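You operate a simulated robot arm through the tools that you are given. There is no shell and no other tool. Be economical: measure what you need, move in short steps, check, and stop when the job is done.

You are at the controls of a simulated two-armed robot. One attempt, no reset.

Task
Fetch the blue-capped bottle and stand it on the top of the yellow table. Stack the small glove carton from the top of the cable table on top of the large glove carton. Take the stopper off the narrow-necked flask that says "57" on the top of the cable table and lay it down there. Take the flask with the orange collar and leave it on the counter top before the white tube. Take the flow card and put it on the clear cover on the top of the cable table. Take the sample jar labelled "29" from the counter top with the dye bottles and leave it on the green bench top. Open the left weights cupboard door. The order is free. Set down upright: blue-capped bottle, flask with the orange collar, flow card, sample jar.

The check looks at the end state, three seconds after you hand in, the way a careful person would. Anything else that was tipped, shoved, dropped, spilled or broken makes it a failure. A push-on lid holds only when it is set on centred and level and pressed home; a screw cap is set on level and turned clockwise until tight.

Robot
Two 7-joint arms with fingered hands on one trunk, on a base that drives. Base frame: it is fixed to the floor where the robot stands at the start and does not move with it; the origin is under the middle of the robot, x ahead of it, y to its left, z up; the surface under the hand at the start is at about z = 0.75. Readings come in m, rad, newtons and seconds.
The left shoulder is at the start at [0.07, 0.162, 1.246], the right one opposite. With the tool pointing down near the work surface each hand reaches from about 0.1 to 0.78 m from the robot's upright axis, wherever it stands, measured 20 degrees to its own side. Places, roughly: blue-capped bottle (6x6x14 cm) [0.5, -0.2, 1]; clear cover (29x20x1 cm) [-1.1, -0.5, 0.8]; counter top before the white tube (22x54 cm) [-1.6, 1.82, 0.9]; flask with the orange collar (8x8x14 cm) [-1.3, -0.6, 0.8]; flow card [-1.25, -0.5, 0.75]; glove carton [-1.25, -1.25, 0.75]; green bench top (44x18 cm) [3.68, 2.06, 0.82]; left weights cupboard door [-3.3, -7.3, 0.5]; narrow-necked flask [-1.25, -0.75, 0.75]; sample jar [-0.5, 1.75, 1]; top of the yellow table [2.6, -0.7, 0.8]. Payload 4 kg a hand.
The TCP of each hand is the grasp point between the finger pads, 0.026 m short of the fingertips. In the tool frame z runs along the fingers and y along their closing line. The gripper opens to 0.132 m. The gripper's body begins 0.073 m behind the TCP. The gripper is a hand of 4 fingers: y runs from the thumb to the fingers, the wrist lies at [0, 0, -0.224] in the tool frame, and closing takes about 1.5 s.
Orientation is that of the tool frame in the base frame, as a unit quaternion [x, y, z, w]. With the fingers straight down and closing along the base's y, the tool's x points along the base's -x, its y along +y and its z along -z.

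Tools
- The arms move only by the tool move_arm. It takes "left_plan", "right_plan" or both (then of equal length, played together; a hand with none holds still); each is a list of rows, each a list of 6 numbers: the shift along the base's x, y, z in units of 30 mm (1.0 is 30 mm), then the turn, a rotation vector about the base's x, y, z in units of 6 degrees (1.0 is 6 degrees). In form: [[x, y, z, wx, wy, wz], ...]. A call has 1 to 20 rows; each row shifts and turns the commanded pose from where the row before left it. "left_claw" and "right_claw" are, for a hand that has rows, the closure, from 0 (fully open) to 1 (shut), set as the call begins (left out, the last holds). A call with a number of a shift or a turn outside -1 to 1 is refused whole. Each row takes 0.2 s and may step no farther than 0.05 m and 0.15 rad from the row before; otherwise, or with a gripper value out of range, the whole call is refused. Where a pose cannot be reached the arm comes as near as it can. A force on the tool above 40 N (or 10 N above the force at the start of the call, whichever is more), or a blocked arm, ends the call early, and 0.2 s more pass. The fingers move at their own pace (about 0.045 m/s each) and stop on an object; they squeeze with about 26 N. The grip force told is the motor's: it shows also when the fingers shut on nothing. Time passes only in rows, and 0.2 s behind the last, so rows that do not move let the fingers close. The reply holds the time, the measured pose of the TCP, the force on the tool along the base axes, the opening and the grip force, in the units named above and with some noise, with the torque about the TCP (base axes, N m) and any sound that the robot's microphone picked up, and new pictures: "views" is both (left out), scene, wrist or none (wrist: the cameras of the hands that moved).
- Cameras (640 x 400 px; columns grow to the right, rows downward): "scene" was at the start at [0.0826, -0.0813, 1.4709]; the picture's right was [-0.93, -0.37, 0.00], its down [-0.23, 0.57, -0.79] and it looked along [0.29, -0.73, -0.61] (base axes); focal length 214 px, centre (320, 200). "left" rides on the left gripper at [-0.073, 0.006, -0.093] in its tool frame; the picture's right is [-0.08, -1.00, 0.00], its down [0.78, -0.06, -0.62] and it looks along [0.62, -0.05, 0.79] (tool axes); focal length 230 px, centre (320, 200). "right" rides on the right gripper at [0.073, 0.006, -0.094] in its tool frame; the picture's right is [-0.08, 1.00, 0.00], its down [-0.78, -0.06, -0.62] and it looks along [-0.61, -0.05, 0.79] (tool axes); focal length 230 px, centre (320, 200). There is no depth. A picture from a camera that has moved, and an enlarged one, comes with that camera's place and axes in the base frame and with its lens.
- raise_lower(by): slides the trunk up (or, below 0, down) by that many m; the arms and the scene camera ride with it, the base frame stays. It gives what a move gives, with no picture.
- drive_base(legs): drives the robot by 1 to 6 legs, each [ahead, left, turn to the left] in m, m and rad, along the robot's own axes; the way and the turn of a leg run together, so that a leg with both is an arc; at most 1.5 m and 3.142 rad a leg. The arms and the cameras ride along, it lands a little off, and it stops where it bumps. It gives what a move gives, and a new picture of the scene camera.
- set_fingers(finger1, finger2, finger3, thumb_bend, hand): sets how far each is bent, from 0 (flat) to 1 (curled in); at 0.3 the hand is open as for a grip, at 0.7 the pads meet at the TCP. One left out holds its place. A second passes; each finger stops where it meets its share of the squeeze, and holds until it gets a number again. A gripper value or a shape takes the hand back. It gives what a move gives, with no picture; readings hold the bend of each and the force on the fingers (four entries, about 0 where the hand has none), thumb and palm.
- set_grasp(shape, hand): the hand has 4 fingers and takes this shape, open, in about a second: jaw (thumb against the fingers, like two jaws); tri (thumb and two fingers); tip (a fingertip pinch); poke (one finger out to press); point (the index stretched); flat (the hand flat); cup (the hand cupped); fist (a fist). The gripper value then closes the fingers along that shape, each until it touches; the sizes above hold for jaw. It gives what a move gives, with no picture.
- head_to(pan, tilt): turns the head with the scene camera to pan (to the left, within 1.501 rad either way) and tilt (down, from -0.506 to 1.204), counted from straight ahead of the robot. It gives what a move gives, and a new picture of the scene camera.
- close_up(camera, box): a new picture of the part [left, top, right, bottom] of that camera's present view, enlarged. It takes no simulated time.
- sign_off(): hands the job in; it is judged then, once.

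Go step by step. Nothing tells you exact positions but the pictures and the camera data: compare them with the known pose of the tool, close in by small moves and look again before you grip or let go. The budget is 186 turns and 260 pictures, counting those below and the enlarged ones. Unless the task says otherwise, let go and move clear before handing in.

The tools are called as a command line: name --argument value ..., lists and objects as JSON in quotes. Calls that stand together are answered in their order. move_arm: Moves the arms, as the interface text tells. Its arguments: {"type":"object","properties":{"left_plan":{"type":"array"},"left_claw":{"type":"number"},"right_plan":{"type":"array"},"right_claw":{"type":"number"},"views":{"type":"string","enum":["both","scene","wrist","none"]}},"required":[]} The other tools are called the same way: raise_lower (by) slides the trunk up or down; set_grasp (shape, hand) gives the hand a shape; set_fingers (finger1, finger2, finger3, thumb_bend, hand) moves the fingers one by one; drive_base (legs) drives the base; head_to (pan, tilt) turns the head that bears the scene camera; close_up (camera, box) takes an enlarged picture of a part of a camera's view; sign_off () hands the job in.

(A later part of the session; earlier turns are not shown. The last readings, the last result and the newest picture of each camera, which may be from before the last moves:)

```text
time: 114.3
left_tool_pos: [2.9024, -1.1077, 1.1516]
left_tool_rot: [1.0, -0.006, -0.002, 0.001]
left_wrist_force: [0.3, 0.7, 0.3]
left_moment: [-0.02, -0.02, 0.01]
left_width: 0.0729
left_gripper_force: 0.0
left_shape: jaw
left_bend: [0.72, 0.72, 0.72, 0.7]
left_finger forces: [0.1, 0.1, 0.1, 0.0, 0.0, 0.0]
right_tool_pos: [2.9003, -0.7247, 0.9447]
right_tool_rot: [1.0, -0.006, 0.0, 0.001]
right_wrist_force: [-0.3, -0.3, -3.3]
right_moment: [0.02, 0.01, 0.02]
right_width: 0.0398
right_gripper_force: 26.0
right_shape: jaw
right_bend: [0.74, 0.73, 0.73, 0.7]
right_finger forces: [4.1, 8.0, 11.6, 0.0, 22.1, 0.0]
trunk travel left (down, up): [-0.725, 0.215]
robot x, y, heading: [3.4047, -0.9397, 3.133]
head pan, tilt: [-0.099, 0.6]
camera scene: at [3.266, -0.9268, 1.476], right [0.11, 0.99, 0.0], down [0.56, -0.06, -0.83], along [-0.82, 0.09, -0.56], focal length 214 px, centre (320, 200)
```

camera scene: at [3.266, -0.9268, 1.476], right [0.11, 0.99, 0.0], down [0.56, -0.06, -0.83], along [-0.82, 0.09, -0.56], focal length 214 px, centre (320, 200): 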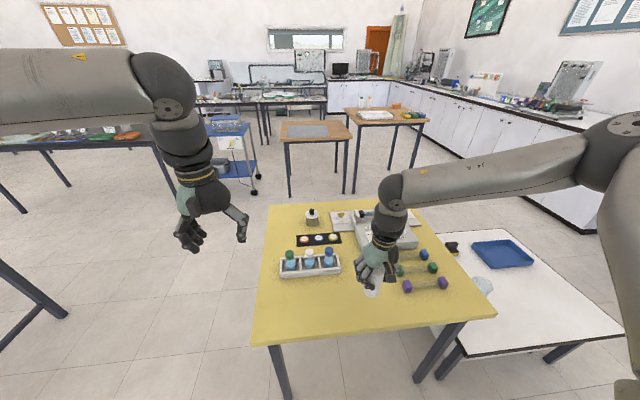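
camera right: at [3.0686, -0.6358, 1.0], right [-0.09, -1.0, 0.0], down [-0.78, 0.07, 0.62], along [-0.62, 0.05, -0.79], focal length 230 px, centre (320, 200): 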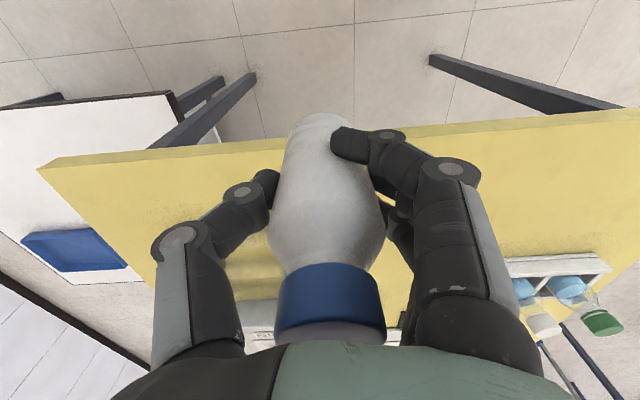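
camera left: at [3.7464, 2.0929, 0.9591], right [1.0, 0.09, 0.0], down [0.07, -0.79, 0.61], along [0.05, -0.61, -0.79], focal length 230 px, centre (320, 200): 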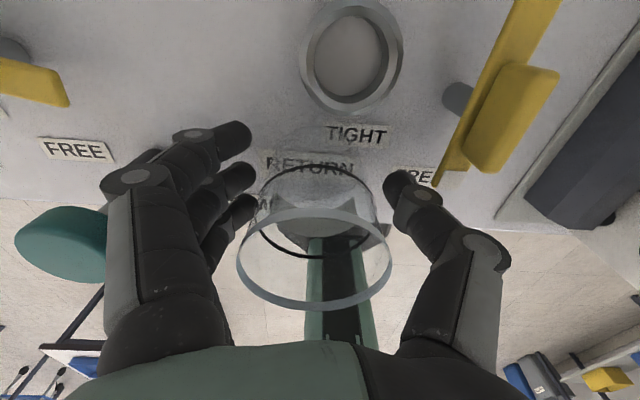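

In position. I'll lower the bottle toward the surface.

move_arm --right_plan '[[0, 0, -0.6, 0, 0, 0], [0, 0, -0.6, 0, 0, 0], [0, 0, -0.3, 0, 0, 0], [0, 0, -0.1, 0, 0, 0]]' --views "none"

close_up --camera "scene" --box '[330, 240, 426, 300]'

```text
time: 115.3
left_tool_pos: [2.9025, -1.1077, 1.1509]
left_tool_rot: [1.0, -0.007, -0.002, 0.001]
left_wrist_force: [0.8, 0.2, -0.3]
left_moment: [0.0, 0.01, 0.03]
left_width: 0.073
left_gripper_force: 0.2
left_shape: jaw
left_bend: [0.72, 0.72, 0.72, 0.7]
left_finger forces: [0.0, 0.1, 0.0, 0.0, 0.0, 0.0]
right_tool_pos: [2.9028, -0.7221, 0.8989]
right_tool_rot: [1.0, -0.006, 0.0, 0.001]
right_wrist_force: [-0.1, -0.7, -2.8]
right_moment: [-0.04, -0.06, -0.03]
right_width: 0.0397
right_gripper_force: 25.6
right_shape: jaw
right_bend: [0.74, 0.73, 0.73, 0.7]
right_finger forces: [4.2, 8.0, 11.8, 0.0, 22.0, 0.1]
right hand out of reach, approached as far as the arm can: row 3
trunk travel left (down, up): [-0.725, 0.215]
robot x, y, heading: [3.3998, -0.9357, 3.128]
head pan, tilt: [-0.099, 0.6]
```

```text
6.67 times, centred on (378, 270) of scene
camera zoom: at [3.2648, -0.9278, 1.4759], right [0.11, 0.99, 0.0], down [0.56, -0.06, -0.82], along [-0.82, 0.09, -0.57], focal length 1430 px, centre (-67, -267)
```

zoom: 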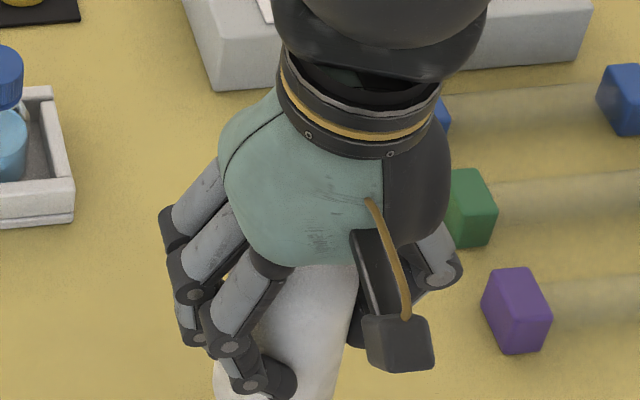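

move_arm --right_plan '[[0.2, 0.4, 0, 0, 0, 0], [0, 0.2, -0.15, 0, 0, 0], [0, 0, -0.1, 0, 0, 0], [0, 0, 0, 0, 0, 0]]' --views "none"

move_arm --right_plan '[[0, 0, -0.12, 0, 0, 0], [0, 0, 0, 0, 0, 0]]' --views "wrist"

```text
time: 116.3
left_tool_pos: [2.9015, -1.1076, 1.1501]
left_tool_rot: [1.0, -0.007, -0.001, 0.001]
left_wrist_force: [0.0, 0.0, -1.0]
left_moment: [-0.03, 0.0, 0.0]
left_width: 0.073
left_gripper_force: 0.0
left_shape: jaw
left_bend: [0.72, 0.72, 0.72, 0.7]
left_finger forces: [0.0, 0.1, 0.0, 0.1, 0.1, 0.0]
right_tool_pos: [2.9072, -0.7055, 0.891]
right_tool_rot: [1.0, -0.006, 0.001, 0.0]
right_wrist_force: [-0.3, -0.8, -2.6]
right_moment: [0.02, -0.01, -0.01]
right_width: 0.0397
right_gripper_force: 26.0
right_shape: jaw
right_bend: [0.74, 0.73, 0.73, 0.7]
right_finger forces: [4.2, 8.1, 11.8, 0.0, 22.2, 0.1]
trunk travel left (down, up): [-0.725, 0.215]
robot x, y, heading: [3.4025, -0.9391, 3.129]
head pan, tilt: [-0.099, 0.6]
```

```text
time: 116.9
left_tool_pos: [2.9019, -1.108, 1.1505]
left_tool_rot: [1.0, -0.006, -0.002, 0.001]
left_wrist_force: [-0.2, -0.1, 0.0]
left_moment: [0.02, -0.03, -0.03]
left_width: 0.0732
left_gripper_force: 0.1
left_shape: jaw
left_bend: [0.72, 0.72, 0.72, 0.7]
left_finger forces: [0.1, 0.1, 0.1, 0.0, 0.0, 0.0]
right_tool_pos: [2.9065, -0.7041, 0.8874]
right_tool_rot: [1.0, -0.005, 0.001, 0.0]
right_wrist_force: [-0.2, -0.3, -2.3]
right_moment: [-0.01, -0.02, -0.02]
right_width: 0.04
right_gripper_force: 26.2
right_shape: jaw
right_bend: [0.74, 0.73, 0.73, 0.7]
right_finger forces: [4.2, 8.1, 11.7, 0.0, 22.1, 0.0]
trunk travel left (down, up): [-0.725, 0.215]
robot x, y, heading: [3.3998, -0.9359, 3.134]
head pan, tilt: [-0.099, 0.6]
camera right: at [2.9804, -0.7126, 0.9797], right [-0.09, -1.0, 0.0], down [-0.78, 0.07, 0.62], along [-0.61, 0.05, -0.79], focal length 230 px, centre (320, 200)
```

right: 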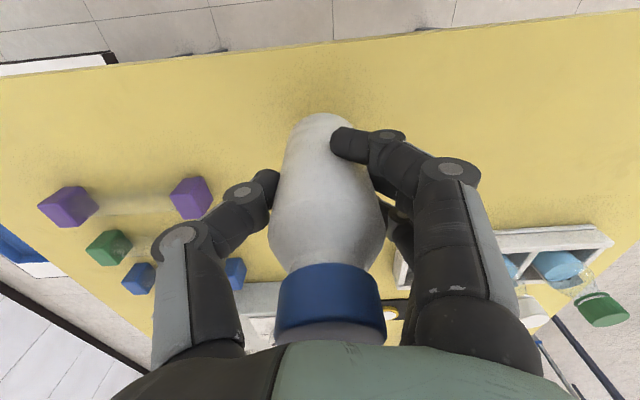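

move_arm --right_plan '[[0, 0, -0.12, 0, 0, 0], [0, 0, 0, 0, 0, 0]]' --views "none"

move_arm --right_plan '[[0, 0, -0.08, 0, 0, 0], [0, 0, 0, 0, 0, 0]]' --views "none"

```text
time: 117.5
left_tool_pos: [2.9022, -1.109, 1.1504]
left_tool_rot: [1.0, -0.006, -0.001, 0.001]
left_wrist_force: [1.0, -0.7, -0.2]
left_moment: [-0.01, -0.02, 0.01]
left_width: 0.073
left_gripper_force: 0.0
left_shape: jaw
left_bend: [0.72, 0.72, 0.72, 0.7]
left_finger forces: [0.0, 0.1, 0.1, 0.0, 0.0, 0.1]
right_tool_pos: [2.9071, -0.7044, 0.8842]
right_tool_rot: [1.0, -0.006, 0.001, 0.0]
right_wrist_force: [0.0, -1.0, -2.9]
right_moment: [-0.01, -0.04, 0.0]
right_width: 0.0397
right_gripper_force: 25.8
right_shape: jaw
right_bend: [0.74, 0.73, 0.73, 0.7]
right_finger forces: [4.2, 8.0, 11.7, 0.1, 22.1, 0.1]
trunk travel left (down, up): [-0.725, 0.215]
robot x, y, heading: [3.4029, -0.936, 3.132]
head pan, tilt: [-0.099, 0.6]
```

```text
time: 118.1
left_tool_pos: [2.9019, -1.1067, 1.1511]
left_tool_rot: [1.0, -0.007, -0.001, 0.001]
left_wrist_force: [0.3, 0.2, 0.5]
left_moment: [0.01, 0.03, -0.03]
left_width: 0.0733
left_gripper_force: 0.2
left_shape: jaw
left_bend: [0.72, 0.72, 0.72, 0.7]
left_finger forces: [0.0, 0.0, 0.1, 0.1, 0.1, 0.0]
right_tool_pos: [2.9065, -0.7049, 0.8803]
right_tool_rot: [1.0, -0.006, 0.001, 0.0]
right_wrist_force: [-0.1, 0.9, -2.1]
right_moment: [0.03, -0.03, 0.0]
right_width: 0.0397
right_gripper_force: 26.1
right_shape: jaw
right_bend: [0.74, 0.73, 0.73, 0.7]
right_finger forces: [4.3, 7.9, 11.8, 0.1, 22.1, 0.0]
trunk travel left (down, up): [-0.725, 0.215]
robot x, y, heading: [3.4011, -0.937, 3.129]
head pan, tilt: [-0.099, 0.6]
```

move_arm --right_plan '[[0, 0, -0.1, 0, 0, 0], [0, 0, 0, 0, 0, 0]]' --views "none"

move_arm --right_plan '[[0, 0, -0.1, 0, 0, 0], [0, 0, 0, 0, 0, 0]]' --views "none"

close_up --camera "scene" --box '[330, 260, 426, 320]'

```text
time: 118.7
left_tool_pos: [2.9022, -1.1084, 1.1503]
left_tool_rot: [1.0, -0.007, -0.001, 0.0]
left_wrist_force: [-0.6, -0.4, -1.2]
left_moment: [0.01, -0.01, -0.01]
left_width: 0.0733
left_gripper_force: 0.1
left_shape: jaw
left_bend: [0.72, 0.72, 0.72, 0.7]
left_finger forces: [0.0, 0.1, 0.1, 0.0, 0.0, 0.0]
right_tool_pos: [2.907, -0.7066, 0.8778]
right_tool_rot: [1.0, -0.006, 0.0, -0.001]
right_wrist_force: [0.3, 0.2, -2.9]
right_moment: [0.04, -0.05, 0.0]
right_width: 0.0397
right_gripper_force: 26.0
right_shape: jaw
right_bend: [0.74, 0.73, 0.73, 0.7]
right_finger forces: [4.3, 8.0, 11.8, 0.0, 22.0, 0.1]
trunk travel left (down, up): [-0.725, 0.215]
robot x, y, heading: [3.4031, -0.9387, 3.138]
head pan, tilt: [-0.099, 0.6]
```

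```text
time: 119.3
left_tool_pos: [2.9022, -1.1079, 1.151]
left_tool_rot: [1.0, -0.006, -0.002, 0.001]
left_wrist_force: [-0.1, -0.7, 0.5]
left_moment: [0.01, 0.02, 0.0]
left_width: 0.0734
left_gripper_force: 0.2
left_shape: jaw
left_bend: [0.72, 0.72, 0.72, 0.7]
left_finger forces: [0.1, 0.0, 0.0, 0.0, 0.0, 0.0]
right_tool_pos: [2.9072, -0.7046, 0.8757]
right_tool_rot: [1.0, -0.006, 0.0, 0.001]
right_wrist_force: [0.0, 0.1, -2.7]
right_moment: [-0.01, -0.03, -0.04]
right_width: 0.0398
right_gripper_force: 26.4
right_shape: jaw
right_bend: [0.74, 0.73, 0.73, 0.7]
right_finger forces: [4.3, 8.1, 11.8, 0.0, 22.0, 0.0]
trunk travel left (down, up): [-0.725, 0.215]
robot x, y, heading: [3.4029, -0.938, 3.13]
head pan, tilt: [-0.099, 0.6]
```

```text
6.67 times, centred on (378, 290) of scene
camera zoom: at [3.2646, -0.9283, 1.4758], right [0.11, 0.99, 0.0], down [0.56, -0.06, -0.82], along [-0.82, 0.09, -0.57], focal length 1430 px, centre (-67, -400)
```

zoom: 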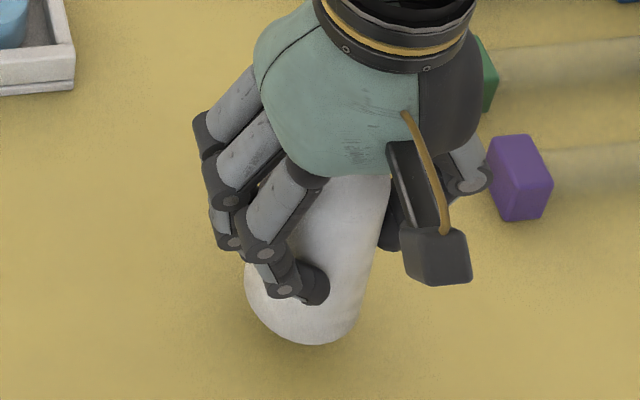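

move_arm --right_plan '[[0, 0, -0.1, 0, 0, 0], [0, 0, 0, 0, 0, 0]]' --views "none"

move_arm --right_plan '[[0, 0, -0.1, 0, 0, 0], [0, 0, 0, 0, 0, 0]]' --views "none"

```text
time: 119.9
left_tool_pos: [2.9009, -1.1084, 1.1499]
left_tool_rot: [1.0, -0.006, -0.002, 0.001]
left_wrist_force: [-0.3, -0.3, 0.5]
left_moment: [0.01, 0.01, 0.01]
left_width: 0.0733
left_gripper_force: 0.0
left_shape: jaw
left_bend: [0.72, 0.72, 0.72, 0.7]
left_finger forces: [0.0, 0.0, 0.0, 0.0, 0.0, 0.1]
right_tool_pos: [2.9085, -0.7034, 0.874]
right_tool_rot: [1.0, -0.005, 0.0, 0.001]
right_wrist_force: [-0.1, 0.6, -2.1]
right_moment: [0.0, -0.01, 0.05]
right_width: 0.0396
right_gripper_force: 26.2
right_shape: jaw
right_bend: [0.74, 0.73, 0.73, 0.7]
right_finger forces: [4.2, 8.0, 11.8, 0.0, 22.0, 0.0]
trunk travel left (down, up): [-0.725, 0.215]
robot x, y, heading: [3.4029, -0.9391, 3.137]
head pan, tilt: [-0.099, 0.6]
```

```text
time: 120.5
left_tool_pos: [2.9014, -1.1081, 1.1504]
left_tool_rot: [1.0, -0.006, -0.001, 0.001]
left_wrist_force: [0.3, 0.0, -0.8]
left_moment: [0.01, 0.02, -0.01]
left_width: 0.0732
left_gripper_force: 0.1
left_shape: jaw
left_bend: [0.72, 0.72, 0.72, 0.7]
left_finger forces: [0.0, 0.0, 0.1, 0.0, 0.0, 0.0]
right_tool_pos: [2.9083, -0.7023, 0.8729]
right_tool_rot: [1.0, -0.005, 0.0, 0.0]
right_wrist_force: [0.7, -0.3, -1.5]
right_moment: [0.05, -0.06, 0.0]
right_width: 0.0398
right_gripper_force: 25.9
right_shape: jaw
right_bend: [0.74, 0.73, 0.73, 0.7]
right_finger forces: [4.2, 8.0, 11.7, 0.0, 22.1, 0.1]
right hand out of reach, approached as far as the arm can: row 1
trunk travel left (down, up): [-0.725, 0.215]
robot x, y, heading: [3.4039, -0.9362, 3.132]
head pan, tilt: [-0.099, 0.6]
```

The arm is at its reach limit; I'll use the trunk for the last millimetres.

raise_lower --by -0.004

raise_lower --by -0.004

```text
time: 121.0
left_tool_pos: [2.9016, -1.1086, 1.1475]
left_tool_rot: [1.0, -0.006, -0.001, 0.001]
left_wrist_force: [-0.8, 0.0, -0.3]
left_moment: [-0.01, -0.02, -0.02]
left_width: 0.0732
left_gripper_force: 0.0
left_shape: jaw
left_bend: [0.72, 0.72, 0.72, 0.7]
left_finger forces: [0.1, 0.0, 0.0, 0.0, 0.0, 0.0]
right_tool_pos: [2.9095, -0.7031, 0.8687]
right_tool_rot: [1.0, -0.005, 0.0, 0.001]
right_wrist_force: [-0.4, -0.7, -2.3]
right_moment: [0.02, -0.02, 0.04]
right_width: 0.0398
right_gripper_force: 25.7
right_shape: jaw
right_bend: [0.74, 0.73, 0.73, 0.7]
right_finger forces: [4.2, 8.0, 11.8, 0.0, 22.1, 0.1]
trunk travel left (down, up): [-0.721, 0.219]
robot x, y, heading: [3.4028, -0.9426, 3.129]
head pan, tilt: [-0.099, 0.6]
```

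```text
time: 121.6
left_tool_pos: [2.9016, -1.1085, 1.1429]
left_tool_rot: [1.0, -0.007, -0.002, 0.001]
left_wrist_force: [0.6, 0.0, 0.3]
left_moment: [-0.01, -0.02, 0.0]
left_width: 0.0734
left_gripper_force: 0.0
left_shape: jaw
left_bend: [0.72, 0.72, 0.72, 0.7]
left_finger forces: [0.0, 0.1, 0.0, 0.0, 0.1, 0.0]
right_tool_pos: [2.9083, -0.7018, 0.8629]
right_tool_rot: [1.0, -0.006, 0.0, 0.0]
right_wrist_force: [0.0, 0.0, -2.2]
right_moment: [0.03, -0.04, -0.03]
right_width: 0.0394
right_gripper_force: 25.9
right_shape: jaw
right_bend: [0.74, 0.73, 0.73, 0.7]
right_finger forces: [4.2, 8.0, 11.8, 0.0, 22.1, 0.0]
trunk travel left (down, up): [-0.717, 0.223]
robot x, y, heading: [3.4027, -0.9369, 3.129]
head pan, tilt: [-0.099, 0.6]
```

raise_lower --by -0.004

close_up --camera "right" --box '[160, 0, 480, 200]'

```text
time: 122.1
left_tool_pos: [2.9013, -1.1087, 1.139]
left_tool_rot: [1.0, -0.006, -0.002, 0.001]
left_wrist_force: [0.7, 1.2, -0.5]
left_moment: [-0.02, 0.04, -0.03]
left_width: 0.073
left_gripper_force: 0.0
left_shape: jaw
left_bend: [0.72, 0.72, 0.72, 0.7]
left_finger forces: [0.1, 0.1, 0.1, 0.1, 0.1, 0.0]
right_tool_pos: [2.9085, -0.7018, 0.8593]
right_tool_rot: [1.0, -0.006, 0.001, 0.0]
right_wrist_force: [-0.8, -0.4, -2.6]
right_moment: [0.03, 0.02, 0.01]
right_width: 0.0401
right_gripper_force: 26.1
right_shape: jaw
right_bend: [0.74, 0.73, 0.73, 0.7]
right_finger forces: [4.2, 8.1, 11.8, 0.0, 22.1, 0.0]
trunk travel left (down, up): [-0.713, 0.227]
robot x, y, heading: [3.4011, -0.9376, 3.132]
head pan, tilt: [-0.099, 0.6]
```

```text
2.00 times, centred on (320, 100) of right
camera zoom: at [2.9822, -0.7097, 0.952], right [-0.09, -1.0, 0.0], down [-0.78, 0.07, 0.62], along [-0.61, 0.05, -0.79], focal length 460 px, centre (320, 400)
```

zoom: 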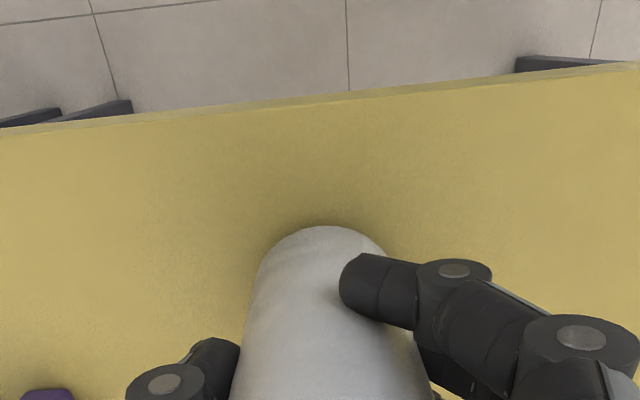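

Shadow and edge parallax put the yellow tabletop nearer z≈0.75, so about 2 cm remain. I'll continue with the trunk.

raise_lower --by -0.012

raise_lower --by -0.004

raise_lower --by -0.003

```text
time: 122.7
left_tool_pos: [2.9039, -1.1078, 1.1283]
left_tool_rot: [1.0, -0.006, -0.004, 0.0]
left_wrist_force: [-0.3, 0.1, -0.3]
left_moment: [0.02, 0.0, 0.03]
left_width: 0.0733
left_gripper_force: 0.0
left_shape: jaw
left_bend: [0.72, 0.72, 0.72, 0.7]
left_finger forces: [0.1, 0.1, 0.0, 0.0, 0.0, 0.0]
right_tool_pos: [2.9093, -0.7039, 0.8521]
right_tool_rot: [1.0, -0.007, -0.005, 0.003]
right_wrist_force: [3.1, 4.3, 38.1]
right_moment: [0.04, 0.16, -0.03]
right_width: 0.0418
right_gripper_force: 25.5
right_shape: jaw
right_bend: [0.75, 0.74, 0.74, 0.71]
right_finger forces: [5.8, 10.0, 13.0, 0.0, 30.5, 0.0]
trunk travel left (down, up): [-0.701, 0.239]
robot x, y, heading: [3.4049, -0.9403, 3.132]
head pan, tilt: [-0.099, 0.6]
```

```text
time: 123.2
left_tool_pos: [2.9043, -1.1092, 1.1237]
left_tool_rot: [1.0, -0.007, -0.003, 0.0]
left_wrist_force: [-0.5, 0.2, -0.1]
left_moment: [-0.04, -0.04, 0.01]
left_width: 0.0732
left_gripper_force: 0.2
left_shape: jaw
left_bend: [0.72, 0.72, 0.72, 0.7]
left_finger forces: [0.0, 0.1, 0.0, 0.0, 0.1, 0.0]
right_tool_pos: [2.9083, -0.7036, 0.8487]
right_tool_rot: [1.0, -0.006, -0.006, 0.002]
right_wrist_force: [7.1, 2.2, 28.2]
right_moment: [-0.01, -0.09, 0.0]
right_width: 0.043
right_gripper_force: 25.9
right_shape: jaw
right_bend: [0.75, 0.74, 0.74, 0.72]
right_finger forces: [9.1, 10.0, 13.6, 0.0, 27.5, 0.0]
trunk travel left (down, up): [-0.697, 0.243]
robot x, y, heading: [3.4044, -0.9377, 3.137]
head pan, tilt: [-0.099, 0.6]
stopped: the force on the tool passed its limit at 50 N (the readings are from after the stop); the commanded pose is now the measured one
```

```text
time: 123.6
left_tool_pos: [2.9056, -1.1086, 1.1203]
left_tool_rot: [1.0, -0.007, -0.003, 0.0]
left_wrist_force: [0.1, 0.3, -0.5]
left_moment: [-0.05, 0.01, -0.02]
left_width: 0.0731
left_gripper_force: 0.1
left_shape: jaw
left_bend: [0.72, 0.72, 0.72, 0.7]
left_finger forces: [0.0, 0.0, 0.0, 0.0, 0.0, 0.0]
right_tool_pos: [2.906, -0.7039, 0.849]
right_tool_rot: [1.0, -0.006, -0.007, 0.003]
right_wrist_force: [8.8, 0.9, 28.2]
right_moment: [-0.05, 0.02, -0.01]
right_width: 0.0433
right_gripper_force: 26.3
right_shape: jaw
right_bend: [0.75, 0.74, 0.74, 0.72]
right_finger forces: [9.8, 10.1, 13.4, 0.1, 27.5, 0.0]
trunk travel left (down, up): [-0.695, 0.245]
robot x, y, heading: [3.4031, -0.9383, 3.131]
head pan, tilt: [-0.099, 0.6]
stopped: the force on the tool passed its limit at 43 N (the readings are from after the stop); the commanded pose is now the measured one
```

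Contact found, and I pressed a bit much. I'll relieve by raising slightly, then check.

raise_lower --by 0.004

close_up --camera "right" --box '[160, 0, 480, 200]'

close_up --camera "scene" --box '[330, 260, 426, 320]'

```text
time: 124.2
left_tool_pos: [2.903, -1.1088, 1.1247]
left_tool_rot: [1.0, -0.007, -0.003, 0.0]
left_wrist_force: [0.3, 0.3, -0.2]
left_moment: [0.0, 0.02, -0.02]
left_width: 0.0734
left_gripper_force: 0.0
left_shape: jaw
left_bend: [0.72, 0.72, 0.72, 0.7]
left_finger forces: [0.0, 0.1, 0.0, 0.0, 0.0, 0.1]
right_tool_pos: [2.9038, -0.7029, 0.8498]
right_tool_rot: [1.0, -0.007, -0.007, 0.002]
right_wrist_force: [1.7, -0.2, 6.3]
right_moment: [-0.11, 0.06, 0.02]
right_width: 0.0419
right_gripper_force: 25.8
right_shape: jaw
right_bend: [0.75, 0.74, 0.74, 0.71]
right_finger forces: [7.4, 9.8, 14.3, 0.1, 24.4, 0.1]
trunk travel left (down, up): [-0.699, 0.241]
robot x, y, heading: [3.401, -0.9389, 3.128]
head pan, tilt: [-0.099, 0.6]
```

```text
2.00 times, centred on (320, 100) of right
camera zoom: at [2.9803, -0.7105, 0.9418], right [-0.09, -1.0, 0.0], down [-0.78, 0.07, 0.63], along [-0.62, 0.05, -0.78], focal length 460 px, centre (320, 400)
```

zoom: 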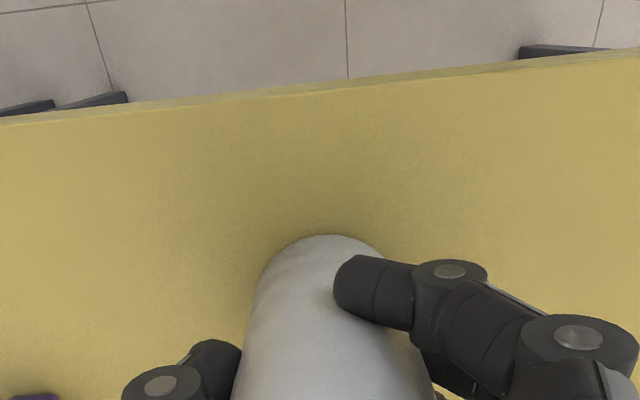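

```text
6.67 times, centred on (378, 290) of scene
camera zoom: at [3.2664, -0.9287, 1.4499], right [0.11, 0.99, 0.0], down [0.56, -0.06, -0.83], along [-0.82, 0.09, -0.56], focal length 1430 px, centre (-67, -400)
```

zoom: 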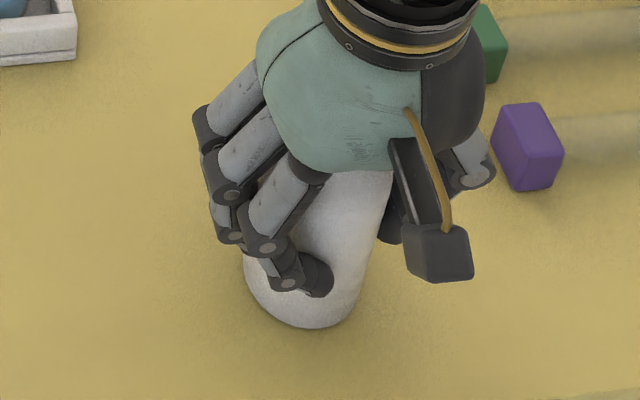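

It rests with light load and looks upright. Releasing.

move_arm --right_plan '[[0, 0, 0, 0, 0, 0], [0, 0, 0, 0, 0, 0], [0, 0, 0, 0, 0, 0], [0, 0, 0, 0, 0, 0], [0, 0, 0, 0, 0, 0]]' --right_claw 0.3 --views "both"

```text
time: 125.3
left_tool_pos: [2.9023, -1.1091, 1.1249]
left_tool_rot: [1.0, -0.006, -0.002, 0.0]
left_wrist_force: [0.7, 0.9, 0.3]
left_moment: [-0.02, -0.04, -0.01]
left_width: 0.0732
left_gripper_force: 0.1
left_shape: jaw
left_bend: [0.72, 0.72, 0.72, 0.7]
left_finger forces: [0.0, 0.0, 0.0, 0.1, 0.0, 0.0]
right_tool_pos: [2.9045, -0.7027, 0.85]
right_tool_rot: [1.0, -0.007, -0.006, 0.002]
right_wrist_force: [0.4, 0.1, -0.7]
right_moment: [-0.03, 0.0, 0.03]
right_width: 0.092
right_gripper_force: 0.1
right_shape: jaw
right_bend: [0.68, 0.68, 0.68, 0.64]
right_finger forces: [0.1, 0.0, 0.0, 0.0, 0.1, 0.0]
trunk travel left (down, up): [-0.699, 0.241]
robot x, y, heading: [3.404, -0.9388, 3.134]
head pan, tilt: [-0.099, 0.6]
camera scene: at [3.265, -0.9283, 1.45], right [0.11, 0.99, 0.0], down [0.56, -0.06, -0.82], along [-0.82, 0.09, -0.57], focal length 214 px, centre (320, 200)
camera right: at [2.9794, -0.7102, 0.9418], right [-0.09, -1.0, 0.0], down [-0.78, 0.07, 0.63], along [-0.62, 0.05, -0.78], focal length 230 px, centre (320, 200)
```

scene: 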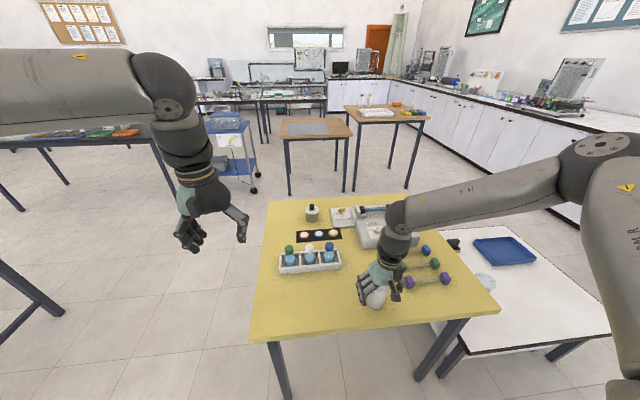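
right: 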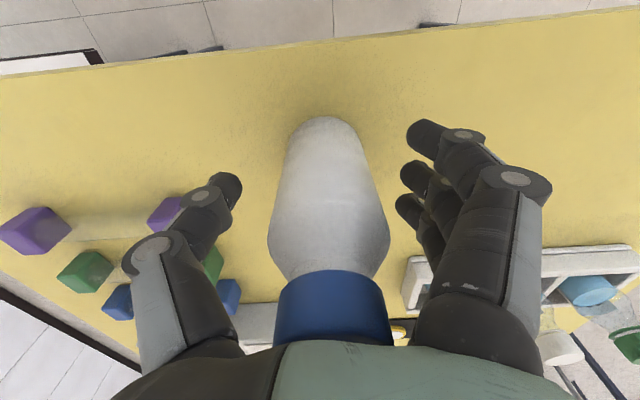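

Released cleanly. I'll raise the trunk straight up to clear, then check the bottle.

raise_lower --by 0.2

drive_base --legs '[[-0.4, 0, 0]]'

```text
time: 127.5
left_tool_pos: [2.9013, -1.1078, 1.3245]
left_tool_rot: [1.0, -0.007, -0.002, 0.0]
left_wrist_force: [-0.3, 1.1, -0.2]
left_moment: [0.01, -0.01, 0.04]
left_width: 0.0733
left_gripper_force: 0.0
left_shape: jaw
left_bend: [0.72, 0.72, 0.72, 0.7]
left_finger forces: [0.1, 0.1, 0.0, 0.0, 0.0, 0.0]
right_tool_pos: [2.9047, -0.7031, 1.0494]
right_tool_rot: [1.0, -0.007, -0.006, 0.002]
right_wrist_force: [-0.2, 0.2, -0.9]
right_moment: [-0.01, 0.03, 0.01]
right_width: 0.0919
right_gripper_force: 0.1
right_shape: jaw
right_bend: [0.68, 0.68, 0.68, 0.64]
right_finger forces: [0.1, 0.1, 0.1, 0.0, 0.0, 0.0]
trunk travel left (down, up): [-0.899, 0.041]
robot x, y, heading: [3.4025, -0.9359, 3.131]
head pan, tilt: [-0.099, 0.6]
```

```text
time: 130.0
left_tool_pos: [3.299, -1.1132, 1.3232]
left_tool_rot: [1.0, -0.006, -0.001, 0.0]
left_wrist_force: [-0.1, 0.4, -0.5]
left_moment: [0.01, 0.0, 0.01]
left_width: 0.0729
left_gripper_force: 0.1
left_shape: jaw
left_bend: [0.72, 0.72, 0.72, 0.7]
left_finger forces: [0.1, 0.0, 0.0, 0.1, 0.0, 0.1]
right_tool_pos: [3.3026, -0.7079, 1.0492]
right_tool_rot: [1.0, -0.007, -0.005, 0.001]
right_wrist_force: [-1.3, -0.7, -0.6]
right_moment: [-0.01, 0.0, 0.01]
right_width: 0.092
right_gripper_force: 0.0
right_shape: jaw
right_bend: [0.68, 0.68, 0.68, 0.64]
right_finger forces: [0.0, 0.0, 0.1, 0.1, 0.0, 0.0]
trunk travel left (down, up): [-0.899, 0.041]
robot x, y, heading: [3.801, -0.9383, 3.133]
head pan, tilt: [-0.099, 0.6]
camera scene: at [3.6616, -0.9327, 1.6497], right [0.11, 0.99, 0.0], down [0.56, -0.06, -0.82], along [-0.82, 0.09, -0.57], focal length 214 px, centre (320, 200)
```

scene: 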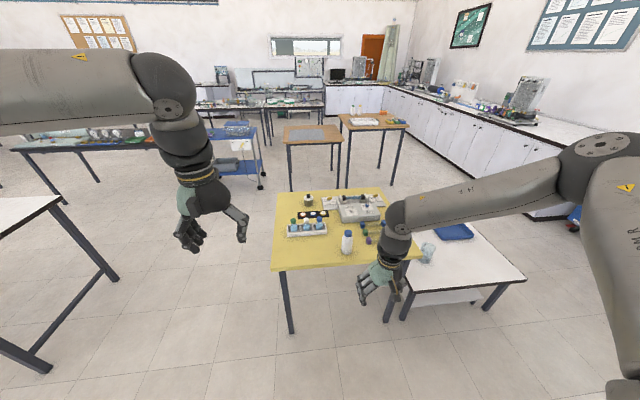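

The bottle stands upright. Now to the cable table, its east edge at x≈-0.9: back along the north aisle, then into the space where I started, facing -x.

drive_base --legs '[[0, -1.0, 0], [0, -0.96, 0], [1.3, 0, 0], [1.3, 0, 0], [1.3, 0, 0]]'

head_to --pan 0.8 --tilt 0.45

```text
time: 158.1
left_tool_pos: [-0.545, 0.927, 1.3252]
left_tool_rot: [1.0, -0.01, -0.003, 0.0]
left_wrist_force: [0.0, 0.1, 0.6]
left_moment: [0.0, 0.02, -0.02]
left_width: 0.0735
left_gripper_force: 0.0
left_shape: jaw
left_bend: [0.72, 0.72, 0.72, 0.7]
left_finger forces: [0.0, 0.0, 0.0, 0.0, 0.0, 0.0]
right_tool_pos: [-0.5407, 1.3325, 1.0501]
right_tool_rot: [1.0, -0.01, -0.005, 0.002]
right_wrist_force: [0.4, -0.5, -0.9]
right_moment: [0.0, -0.02, -0.02]
right_width: 0.0918
right_gripper_force: 0.2
right_shape: jaw
right_bend: [0.68, 0.68, 0.68, 0.64]
right_finger forces: [0.0, 0.0, 0.1, 0.1, 0.0, 0.0]
trunk travel left (down, up): [-0.899, 0.041]
robot x, y, heading: [-0.043, 1.0956, 3.122]
head pan, tilt: [-0.099, 0.6]
camera scene: at [-0.1806, 1.1053, 1.6501], right [0.12, 0.99, 0.0], down [0.56, -0.07, -0.83], along [-0.82, 0.1, -0.56], focal length 214 px, centre (320, 200)
```

scene: 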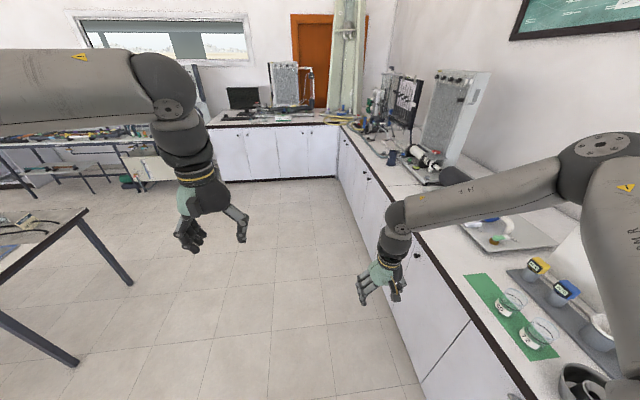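

```text
time: 159.3
left_tool_pos: [-0.5452, 0.9275, 1.3244]
left_tool_rot: [1.0, -0.01, -0.002, 0.001]
left_wrist_force: [-0.6, 0.2, -0.4]
left_moment: [0.0, 0.0, 0.01]
left_width: 0.0732
left_gripper_force: 0.0
left_shape: jaw
left_bend: [0.72, 0.72, 0.72, 0.7]
left_finger forces: [0.1, 0.0, 0.1, 0.1, 0.0, 0.1]
right_tool_pos: [-0.5407, 1.3324, 1.0496]
right_tool_rot: [1.0, -0.01, -0.006, 0.001]
right_wrist_force: [-0.1, -0.1, -0.2]
right_moment: [0.01, 0.02, -0.02]
right_width: 0.092
right_gripper_force: 0.0
right_shape: jaw
right_bend: [0.68, 0.68, 0.68, 0.64]
right_finger forces: [0.0, 0.1, 0.0, 0.0, 0.0, 0.0]
trunk travel left (down, up): [-0.899, 0.041]
robot x, y, heading: [-0.0389, 1.093, 3.127]
head pan, tilt: [0.799, 0.45]
camera scene: at [-0.1587, 1.0303, 1.6635], right [-0.7, 0.71, 0.0], down [0.31, 0.31, -0.9], along [-0.64, -0.63, -0.44], focal length 214 px, centre (320, 200)
```

scene: 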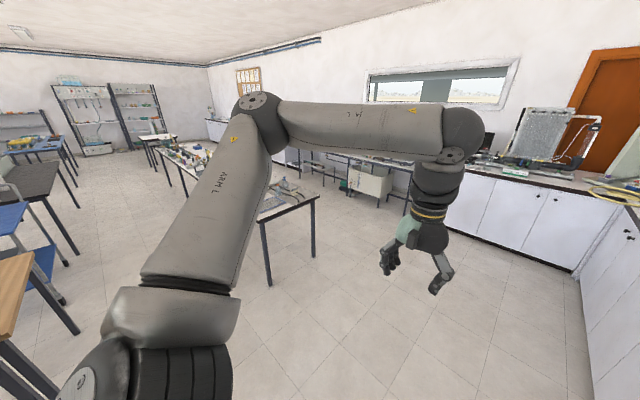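

The cable table spans x -0.89..-1.50, starting at y≈-0.35 and running south. I'll slide south beside it and look.

drive_base --legs '[[0, 1.0, 0.016], [0, 0.8, 0]]'

head_to --pan 0.05 --tilt 0.6

```text
time: 168.4
left_tool_pos: [-0.5339, -0.9018, 1.3242]
left_tool_rot: [1.0, 0.008, -0.001, 0.001]
left_wrist_force: [0.0, 0.8, -1.4]
left_moment: [0.02, 0.03, -0.01]
left_width: 0.0733
left_gripper_force: 0.1
left_shape: jaw
left_bend: [0.72, 0.72, 0.72, 0.7]
left_finger forces: [0.0, 0.0, 0.0, 0.0, 0.1, 0.0]
right_tool_pos: [-0.5426, -0.4955, 1.0507]
right_tool_rot: [1.0, 0.008, -0.006, 0.003]
right_wrist_force: [0.1, -1.0, 0.3]
right_moment: [-0.02, -0.02, 0.0]
right_width: 0.0921
right_gripper_force: 0.0
right_shape: jaw
right_bend: [0.68, 0.68, 0.68, 0.64]
right_finger forces: [0.0, 0.0, 0.0, 0.1, 0.1, 0.1]
trunk travel left (down, up): [-0.899, 0.041]
robot x, y, heading: [-0.0358, -0.713, -3.12]
head pan, tilt: [0.799, 0.45]
camera scene: at [-0.151, -0.7842, 1.6636], right [-0.73, 0.68, 0.0], down [0.3, 0.32, -0.9], along [-0.62, -0.66, -0.43], focal length 214 px, centre (320, 200)
```

scene: 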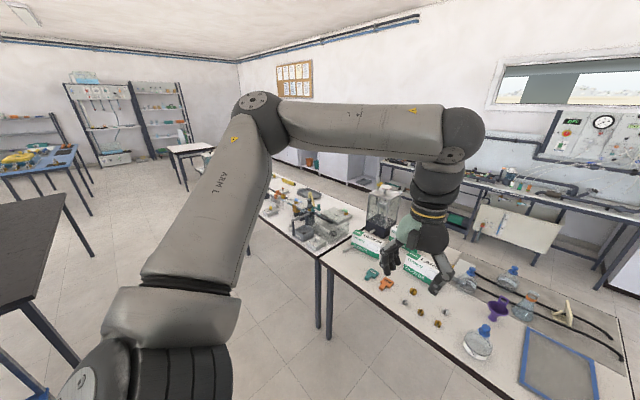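

```text
time: 169.5
left_tool_pos: [-0.5339, -0.9018, 1.3243]
left_tool_rot: [1.0, 0.007, -0.001, 0.001]
left_wrist_force: [-0.1, 0.7, 1.3]
left_moment: [0.02, 0.0, -0.03]
left_width: 0.0729
left_gripper_force: 0.1
left_shape: jaw
left_bend: [0.72, 0.72, 0.72, 0.7]
left_finger forces: [0.1, 0.0, 0.0, 0.0, 0.1, 0.1]
right_tool_pos: [-0.5428, -0.4957, 1.0507]
right_tool_rot: [1.0, 0.009, -0.006, 0.001]
right_wrist_force: [0.0, -0.5, -0.1]
right_moment: [0.02, -0.01, -0.04]
right_width: 0.0918
right_gripper_force: 0.0
right_shape: jaw
right_bend: [0.68, 0.68, 0.68, 0.64]
right_finger forces: [0.1, 0.1, 0.1, 0.0, 0.0, 0.0]
trunk travel left (down, up): [-0.899, 0.041]
robot x, y, heading: [-0.0379, -0.7172, -3.127]
head pan, tilt: [0.051, 0.6]
camera scene: at [-0.1762, -0.7245, 1.65], right [-0.07, 1.0, 0.0], down [0.56, 0.04, -0.83], along [-0.82, -0.06, -0.56], focal length 214 px, centre (320, 200)
```

scene: 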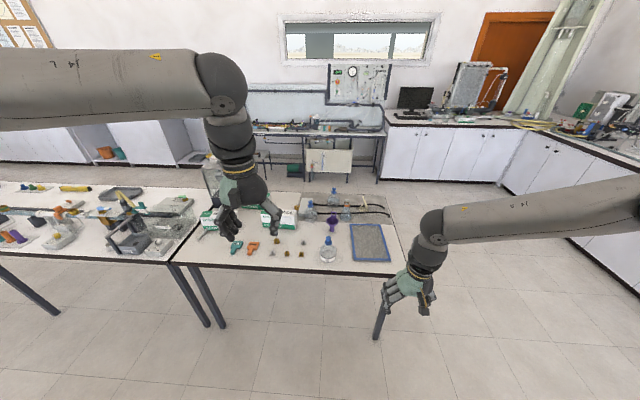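

close_up --camera "scene" --box '[170, 170, 410, 320]'

close_up --camera "scene" --box '[290, 180, 402, 270]'

```text
2.67 times, centred on (290, 245) of scene
camera zoom: at [-0.1762, -0.7245, 1.65], right [-0.07, 1.0, 0.0], down [0.56, 0.04, -0.83], along [-0.82, -0.06, -0.56], focal length 572 px, centre (400, 80)
```

zoom: 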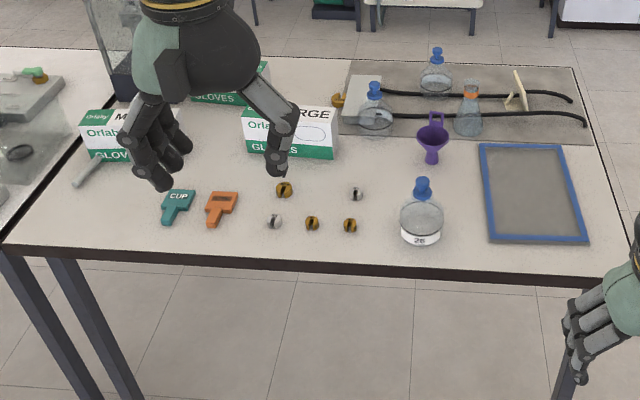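

```text
4.44 times, centred on (346, 225) of scene
camera zoom: at [-0.1762, -0.7245, 1.65], right [-0.07, 1.0, 0.0], down [0.56, 0.04, -0.83], along [-0.82, -0.06, -0.56], focal length 953 px, centre (204, 89)
```

zoom: 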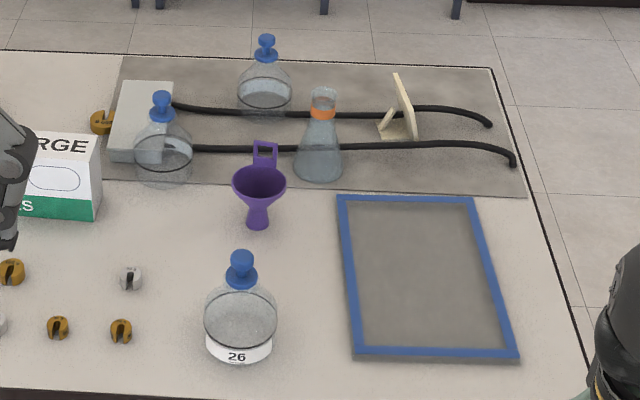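

I see the layout: three blue-stoppered flasks (the front one is "26"), the orange-collared flask, a cream flow card at the back, the blue-framed cover, and glove cartons. I'll go to the table's north end, which gives better reach, and look again.

drive_base --legs '[[0, -1.1, 0], [1.12, 0, 0], [0, 0, 1.555]]'

head_to --pan 0.0 --tilt 0.65

close_up --camera "scene" --box '[220, 140, 420, 265]'

```text
time: 184.3
left_tool_pos: [-0.99, -0.1343, 1.3251]
left_tool_rot: [0.702, 0.712, -0.001, 0.001]
left_wrist_force: [1.0, 0.2, 0.7]
left_moment: [0.0, -0.02, 0.0]
left_width: 0.0731
left_gripper_force: 0.0
left_shape: jaw
left_bend: [0.72, 0.72, 0.72, 0.7]
left_finger forces: [0.0, 0.1, 0.0, 0.0, 0.1, 0.0]
right_tool_pos: [-1.3952, -0.1434, 1.0504]
right_tool_rot: [0.701, 0.713, -0.004, 0.005]
right_wrist_force: [-0.1, -0.4, -0.5]
right_moment: [0.01, -0.01, -0.01]
right_width: 0.0921
right_gripper_force: 0.0
right_shape: jaw
right_bend: [0.68, 0.68, 0.68, 0.64]
right_finger forces: [0.0, 0.0, 0.0, 0.0, 0.0, 0.0]
trunk travel left (down, up): [-0.899, 0.041]
robot x, y, heading: [-1.174, 0.3644, -1.554]
head pan, tilt: [0.051, 0.6]
camera scene: at [-1.1677, 0.2221, 1.65], right [-1.0, -0.07, 0.0], down [-0.04, 0.56, -0.82], along [0.06, -0.82, -0.57], focal length 214 px, centre (320, 200)
```

scene: 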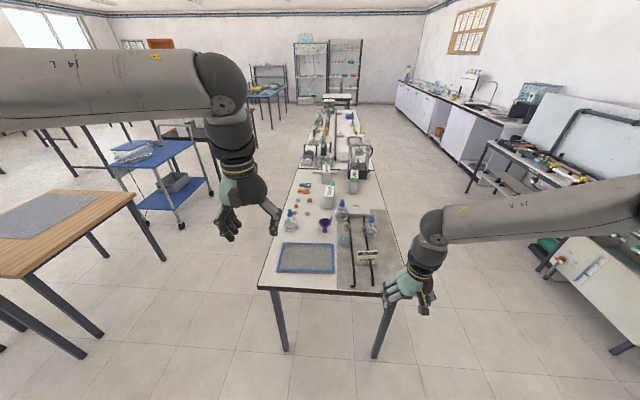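

```text
time: 184.9
left_tool_pos: [-0.9897, -0.1344, 1.3248]
left_tool_rot: [0.702, 0.712, -0.001, 0.002]
left_wrist_force: [-0.4, -0.2, 0.0]
left_moment: [0.02, -0.01, 0.02]
left_width: 0.0734
left_gripper_force: 0.1
left_shape: jaw
left_bend: [0.72, 0.72, 0.72, 0.7]
left_finger forces: [0.0, 0.1, 0.0, 0.0, 0.0, 0.0]
right_tool_pos: [-1.3943, -0.1432, 1.0498]
right_tool_rot: [0.701, 0.713, -0.002, 0.006]
right_wrist_force: [0.2, 0.3, -0.4]
right_moment: [0.01, 0.0, -0.02]
right_width: 0.0919
right_gripper_force: 0.1
right_shape: jaw
right_bend: [0.68, 0.68, 0.68, 0.64]
right_finger forces: [0.0, 0.0, 0.0, 0.1, 0.1, 0.0]
trunk travel left (down, up): [-0.899, 0.041]
robot x, y, heading: [-1.1735, 0.3624, -1.558]
head pan, tilt: [0.0, 0.649]
camera scene: at [-1.1719, 0.2235, 1.6457], right [-1.0, -0.02, 0.0], down [-0.01, 0.6, -0.8], along [0.01, -0.8, -0.6], focal length 214 px, centre (320, 200)
```

scene: 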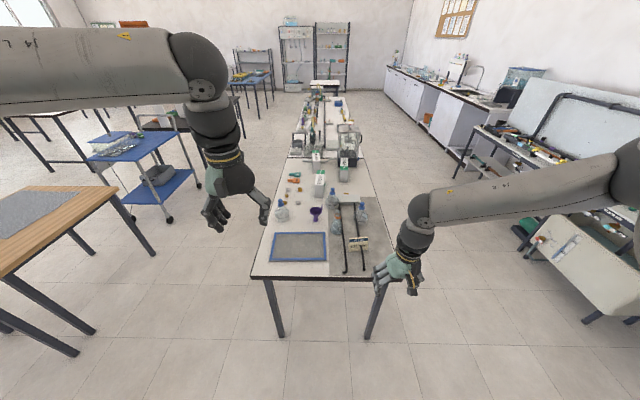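

```text
3.20 times, centred on (320, 202) of scene
camera zoom: at [-1.1719, 0.2235, 1.6457], right [-1.0, -0.02, 0.0], down [-0.01, 0.6, -0.8], along [0.01, -0.8, -0.6], focal length 686 px, centre (320, 192)
```

zoom: 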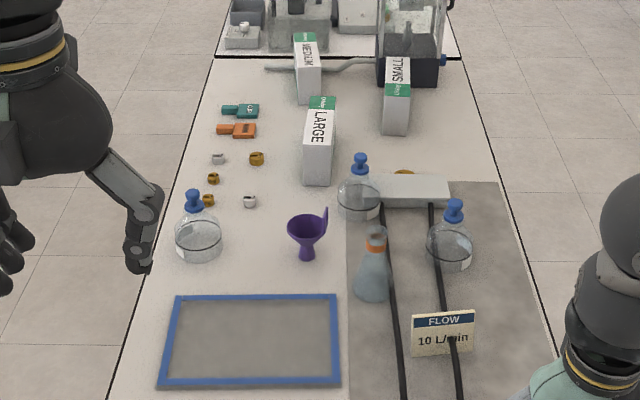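

close_up --camera "scene" --box '[304, 180, 384, 255]'

close_up --camera "scene" --box '[300, 145, 364, 205]'

```text
5.33 times, centred on (344, 218) of scene
camera zoom: at [-1.1719, 0.2235, 1.6457], right [-1.0, -0.02, 0.0], down [-0.01, 0.6, -0.8], along [0.01, -0.8, -0.6], focal length 1144 px, centre (192, 107)
```

zoom: 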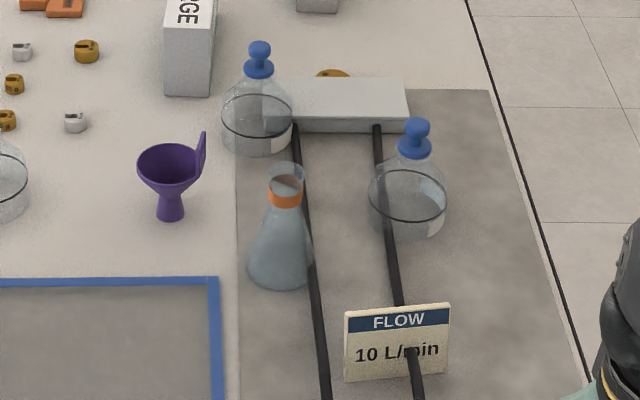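

```text
6.67 times, centred on (332, 175) of scene
camera zoom: at [-1.1719, 0.2235, 1.6457], right [-1.0, -0.02, 0.0], down [-0.01, 0.6, -0.8], along [0.01, -0.8, -0.6], focal length 1430 px, centre (240, 367)
```

zoom: 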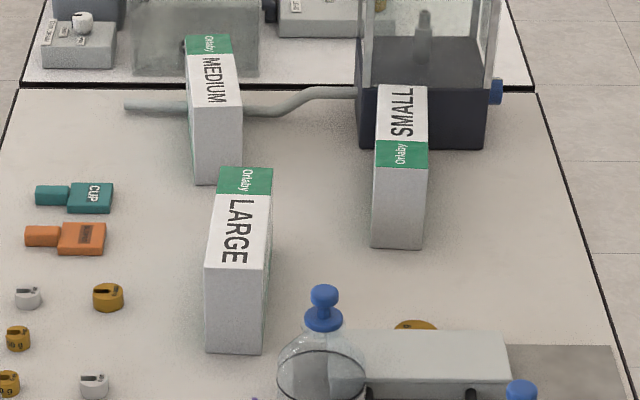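

Everything is readable: the FLOW card faces north, and the SMALL and LARGE cartons are equal-size boxes. First I'll drive to within reach of the flow card and turn the right hand 90° so it can pinch the card's faces.

drive_base --legs '[[0.29, 0, -0.01]]'

move_arm --right_plan '[[0, 0, 0, 0, 0, 1], [0, 0, 0, 0, 0, 1], [0, 0, 0, 0, 0, 1], [0, 0, 0, 0, 0, 1], [0, 0, 0, 0, 0, 1], [0, 0, 0, 0, 0, 1], [0, 0, 0, 0, 0, 1], [0, 0, 0, 0, 0, 1], [0, 0, 0, 0, 0, 1], [0, 0, 0, 0, 0, 1], [0, 0, 0, 0, 0, 1], [0, 0, 0, 0, 0, 1], [0, 0, 0, 0, 0, 1], [0, 0, 0, 0, 0, 1], [0, 0, 0, 0, 0, 1]]' --views "both"

```text
time: 186.9
left_tool_pos: [-0.9908, -0.4238, 1.3258]
left_tool_rot: [0.705, 0.709, -0.001, 0.002]
left_wrist_force: [0.4, 1.0, -0.3]
left_moment: [-0.06, -0.01, 0.04]
left_width: 0.073
left_gripper_force: 0.1
left_shape: jaw
left_bend: [0.72, 0.72, 0.72, 0.7]
left_finger forces: [0.1, 0.0, 0.1, 0.0, 0.1, 0.1]
right_tool_pos: [-1.3957, -0.4298, 1.0504]
right_tool_rot: [0.705, 0.709, -0.004, 0.007]
right_wrist_force: [0.7, 0.8, 0.4]
right_moment: [-0.01, -0.01, 0.02]
right_width: 0.092
right_gripper_force: 0.0
right_shape: jaw
right_bend: [0.68, 0.68, 0.68, 0.64]
right_finger forces: [0.0, 0.0, 0.1, 0.0, 0.0, 0.1]
trunk travel left (down, up): [-0.899, 0.041]
robot x, y, heading: [-1.1707, 0.0737, -1.564]
head pan, tilt: [0.0, 0.649]
camera scene: at [-1.1694, -0.0634, 1.646], right [-1.0, -0.01, 0.0], down [0.0, 0.6, -0.8], along [0.01, -0.8, -0.6], focal length 214 px, centre (320, 200)
```

scene: 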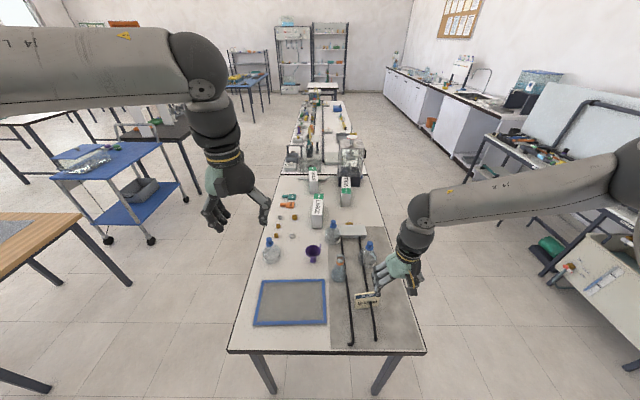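

```text
time: 190.1
left_tool_pos: [-0.9923, -0.4251, 1.3248]
left_tool_rot: [0.705, 0.709, 0.0, 0.002]
left_wrist_force: [0.4, 0.3, 0.3]
left_moment: [0.02, 0.0, 0.02]
left_width: 0.0731
left_gripper_force: 0.1
left_shape: jaw
left_bend: [0.72, 0.72, 0.72, 0.7]
left_finger forces: [0.0, 0.0, 0.0, 0.0, 0.0, 0.1]
right_tool_pos: [-1.3953, -0.4307, 1.0505]
right_tool_rot: [-0.004, 1.0, 0.002, 0.006]
right_wrist_force: [0.2, -0.6, 0.3]
right_moment: [0.02, -0.03, 0.0]
right_width: 0.092
right_gripper_force: 0.1
right_shape: jaw
right_bend: [0.68, 0.68, 0.68, 0.64]
right_finger forces: [0.0, 0.1, 0.1, 0.0, 0.0, 0.1]
trunk travel left (down, up): [-0.899, 0.041]
robot x, y, heading: [-1.1652, 0.0696, -1.562]
head pan, tilt: [0.0, 0.649]
camera scene: at [-1.1694, -0.0664, 1.6457], right [-1.0, -0.01, 0.0], down [0.0, 0.6, -0.8], along [0.01, -0.8, -0.6], focal length 214 px, centre (320, 200)
camera right: at [-1.469, -0.4272, 1.1416], right [0.07, 1.0, 0.0], down [0.78, -0.06, 0.63], along [0.62, -0.04, -0.78], focal length 230 px, centre (320, 200)
```

scene: 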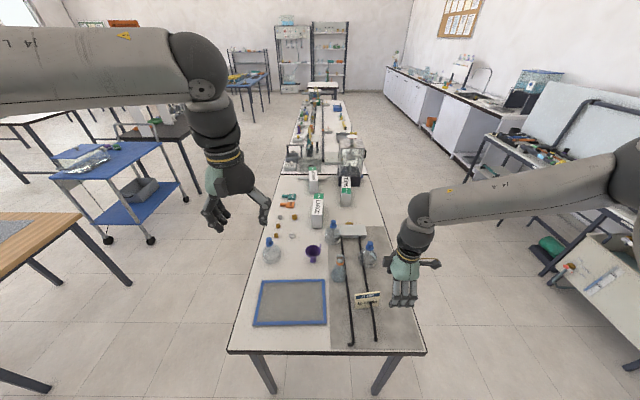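
right: 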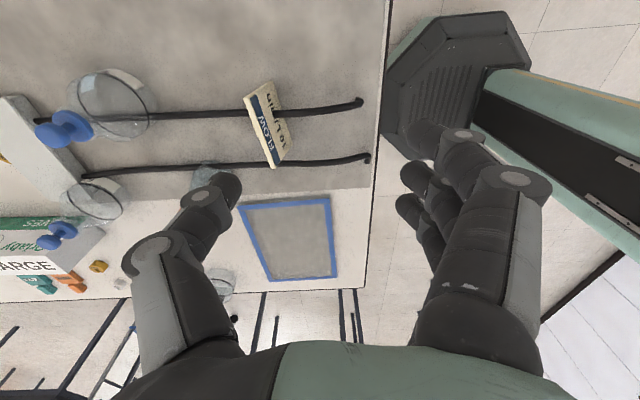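

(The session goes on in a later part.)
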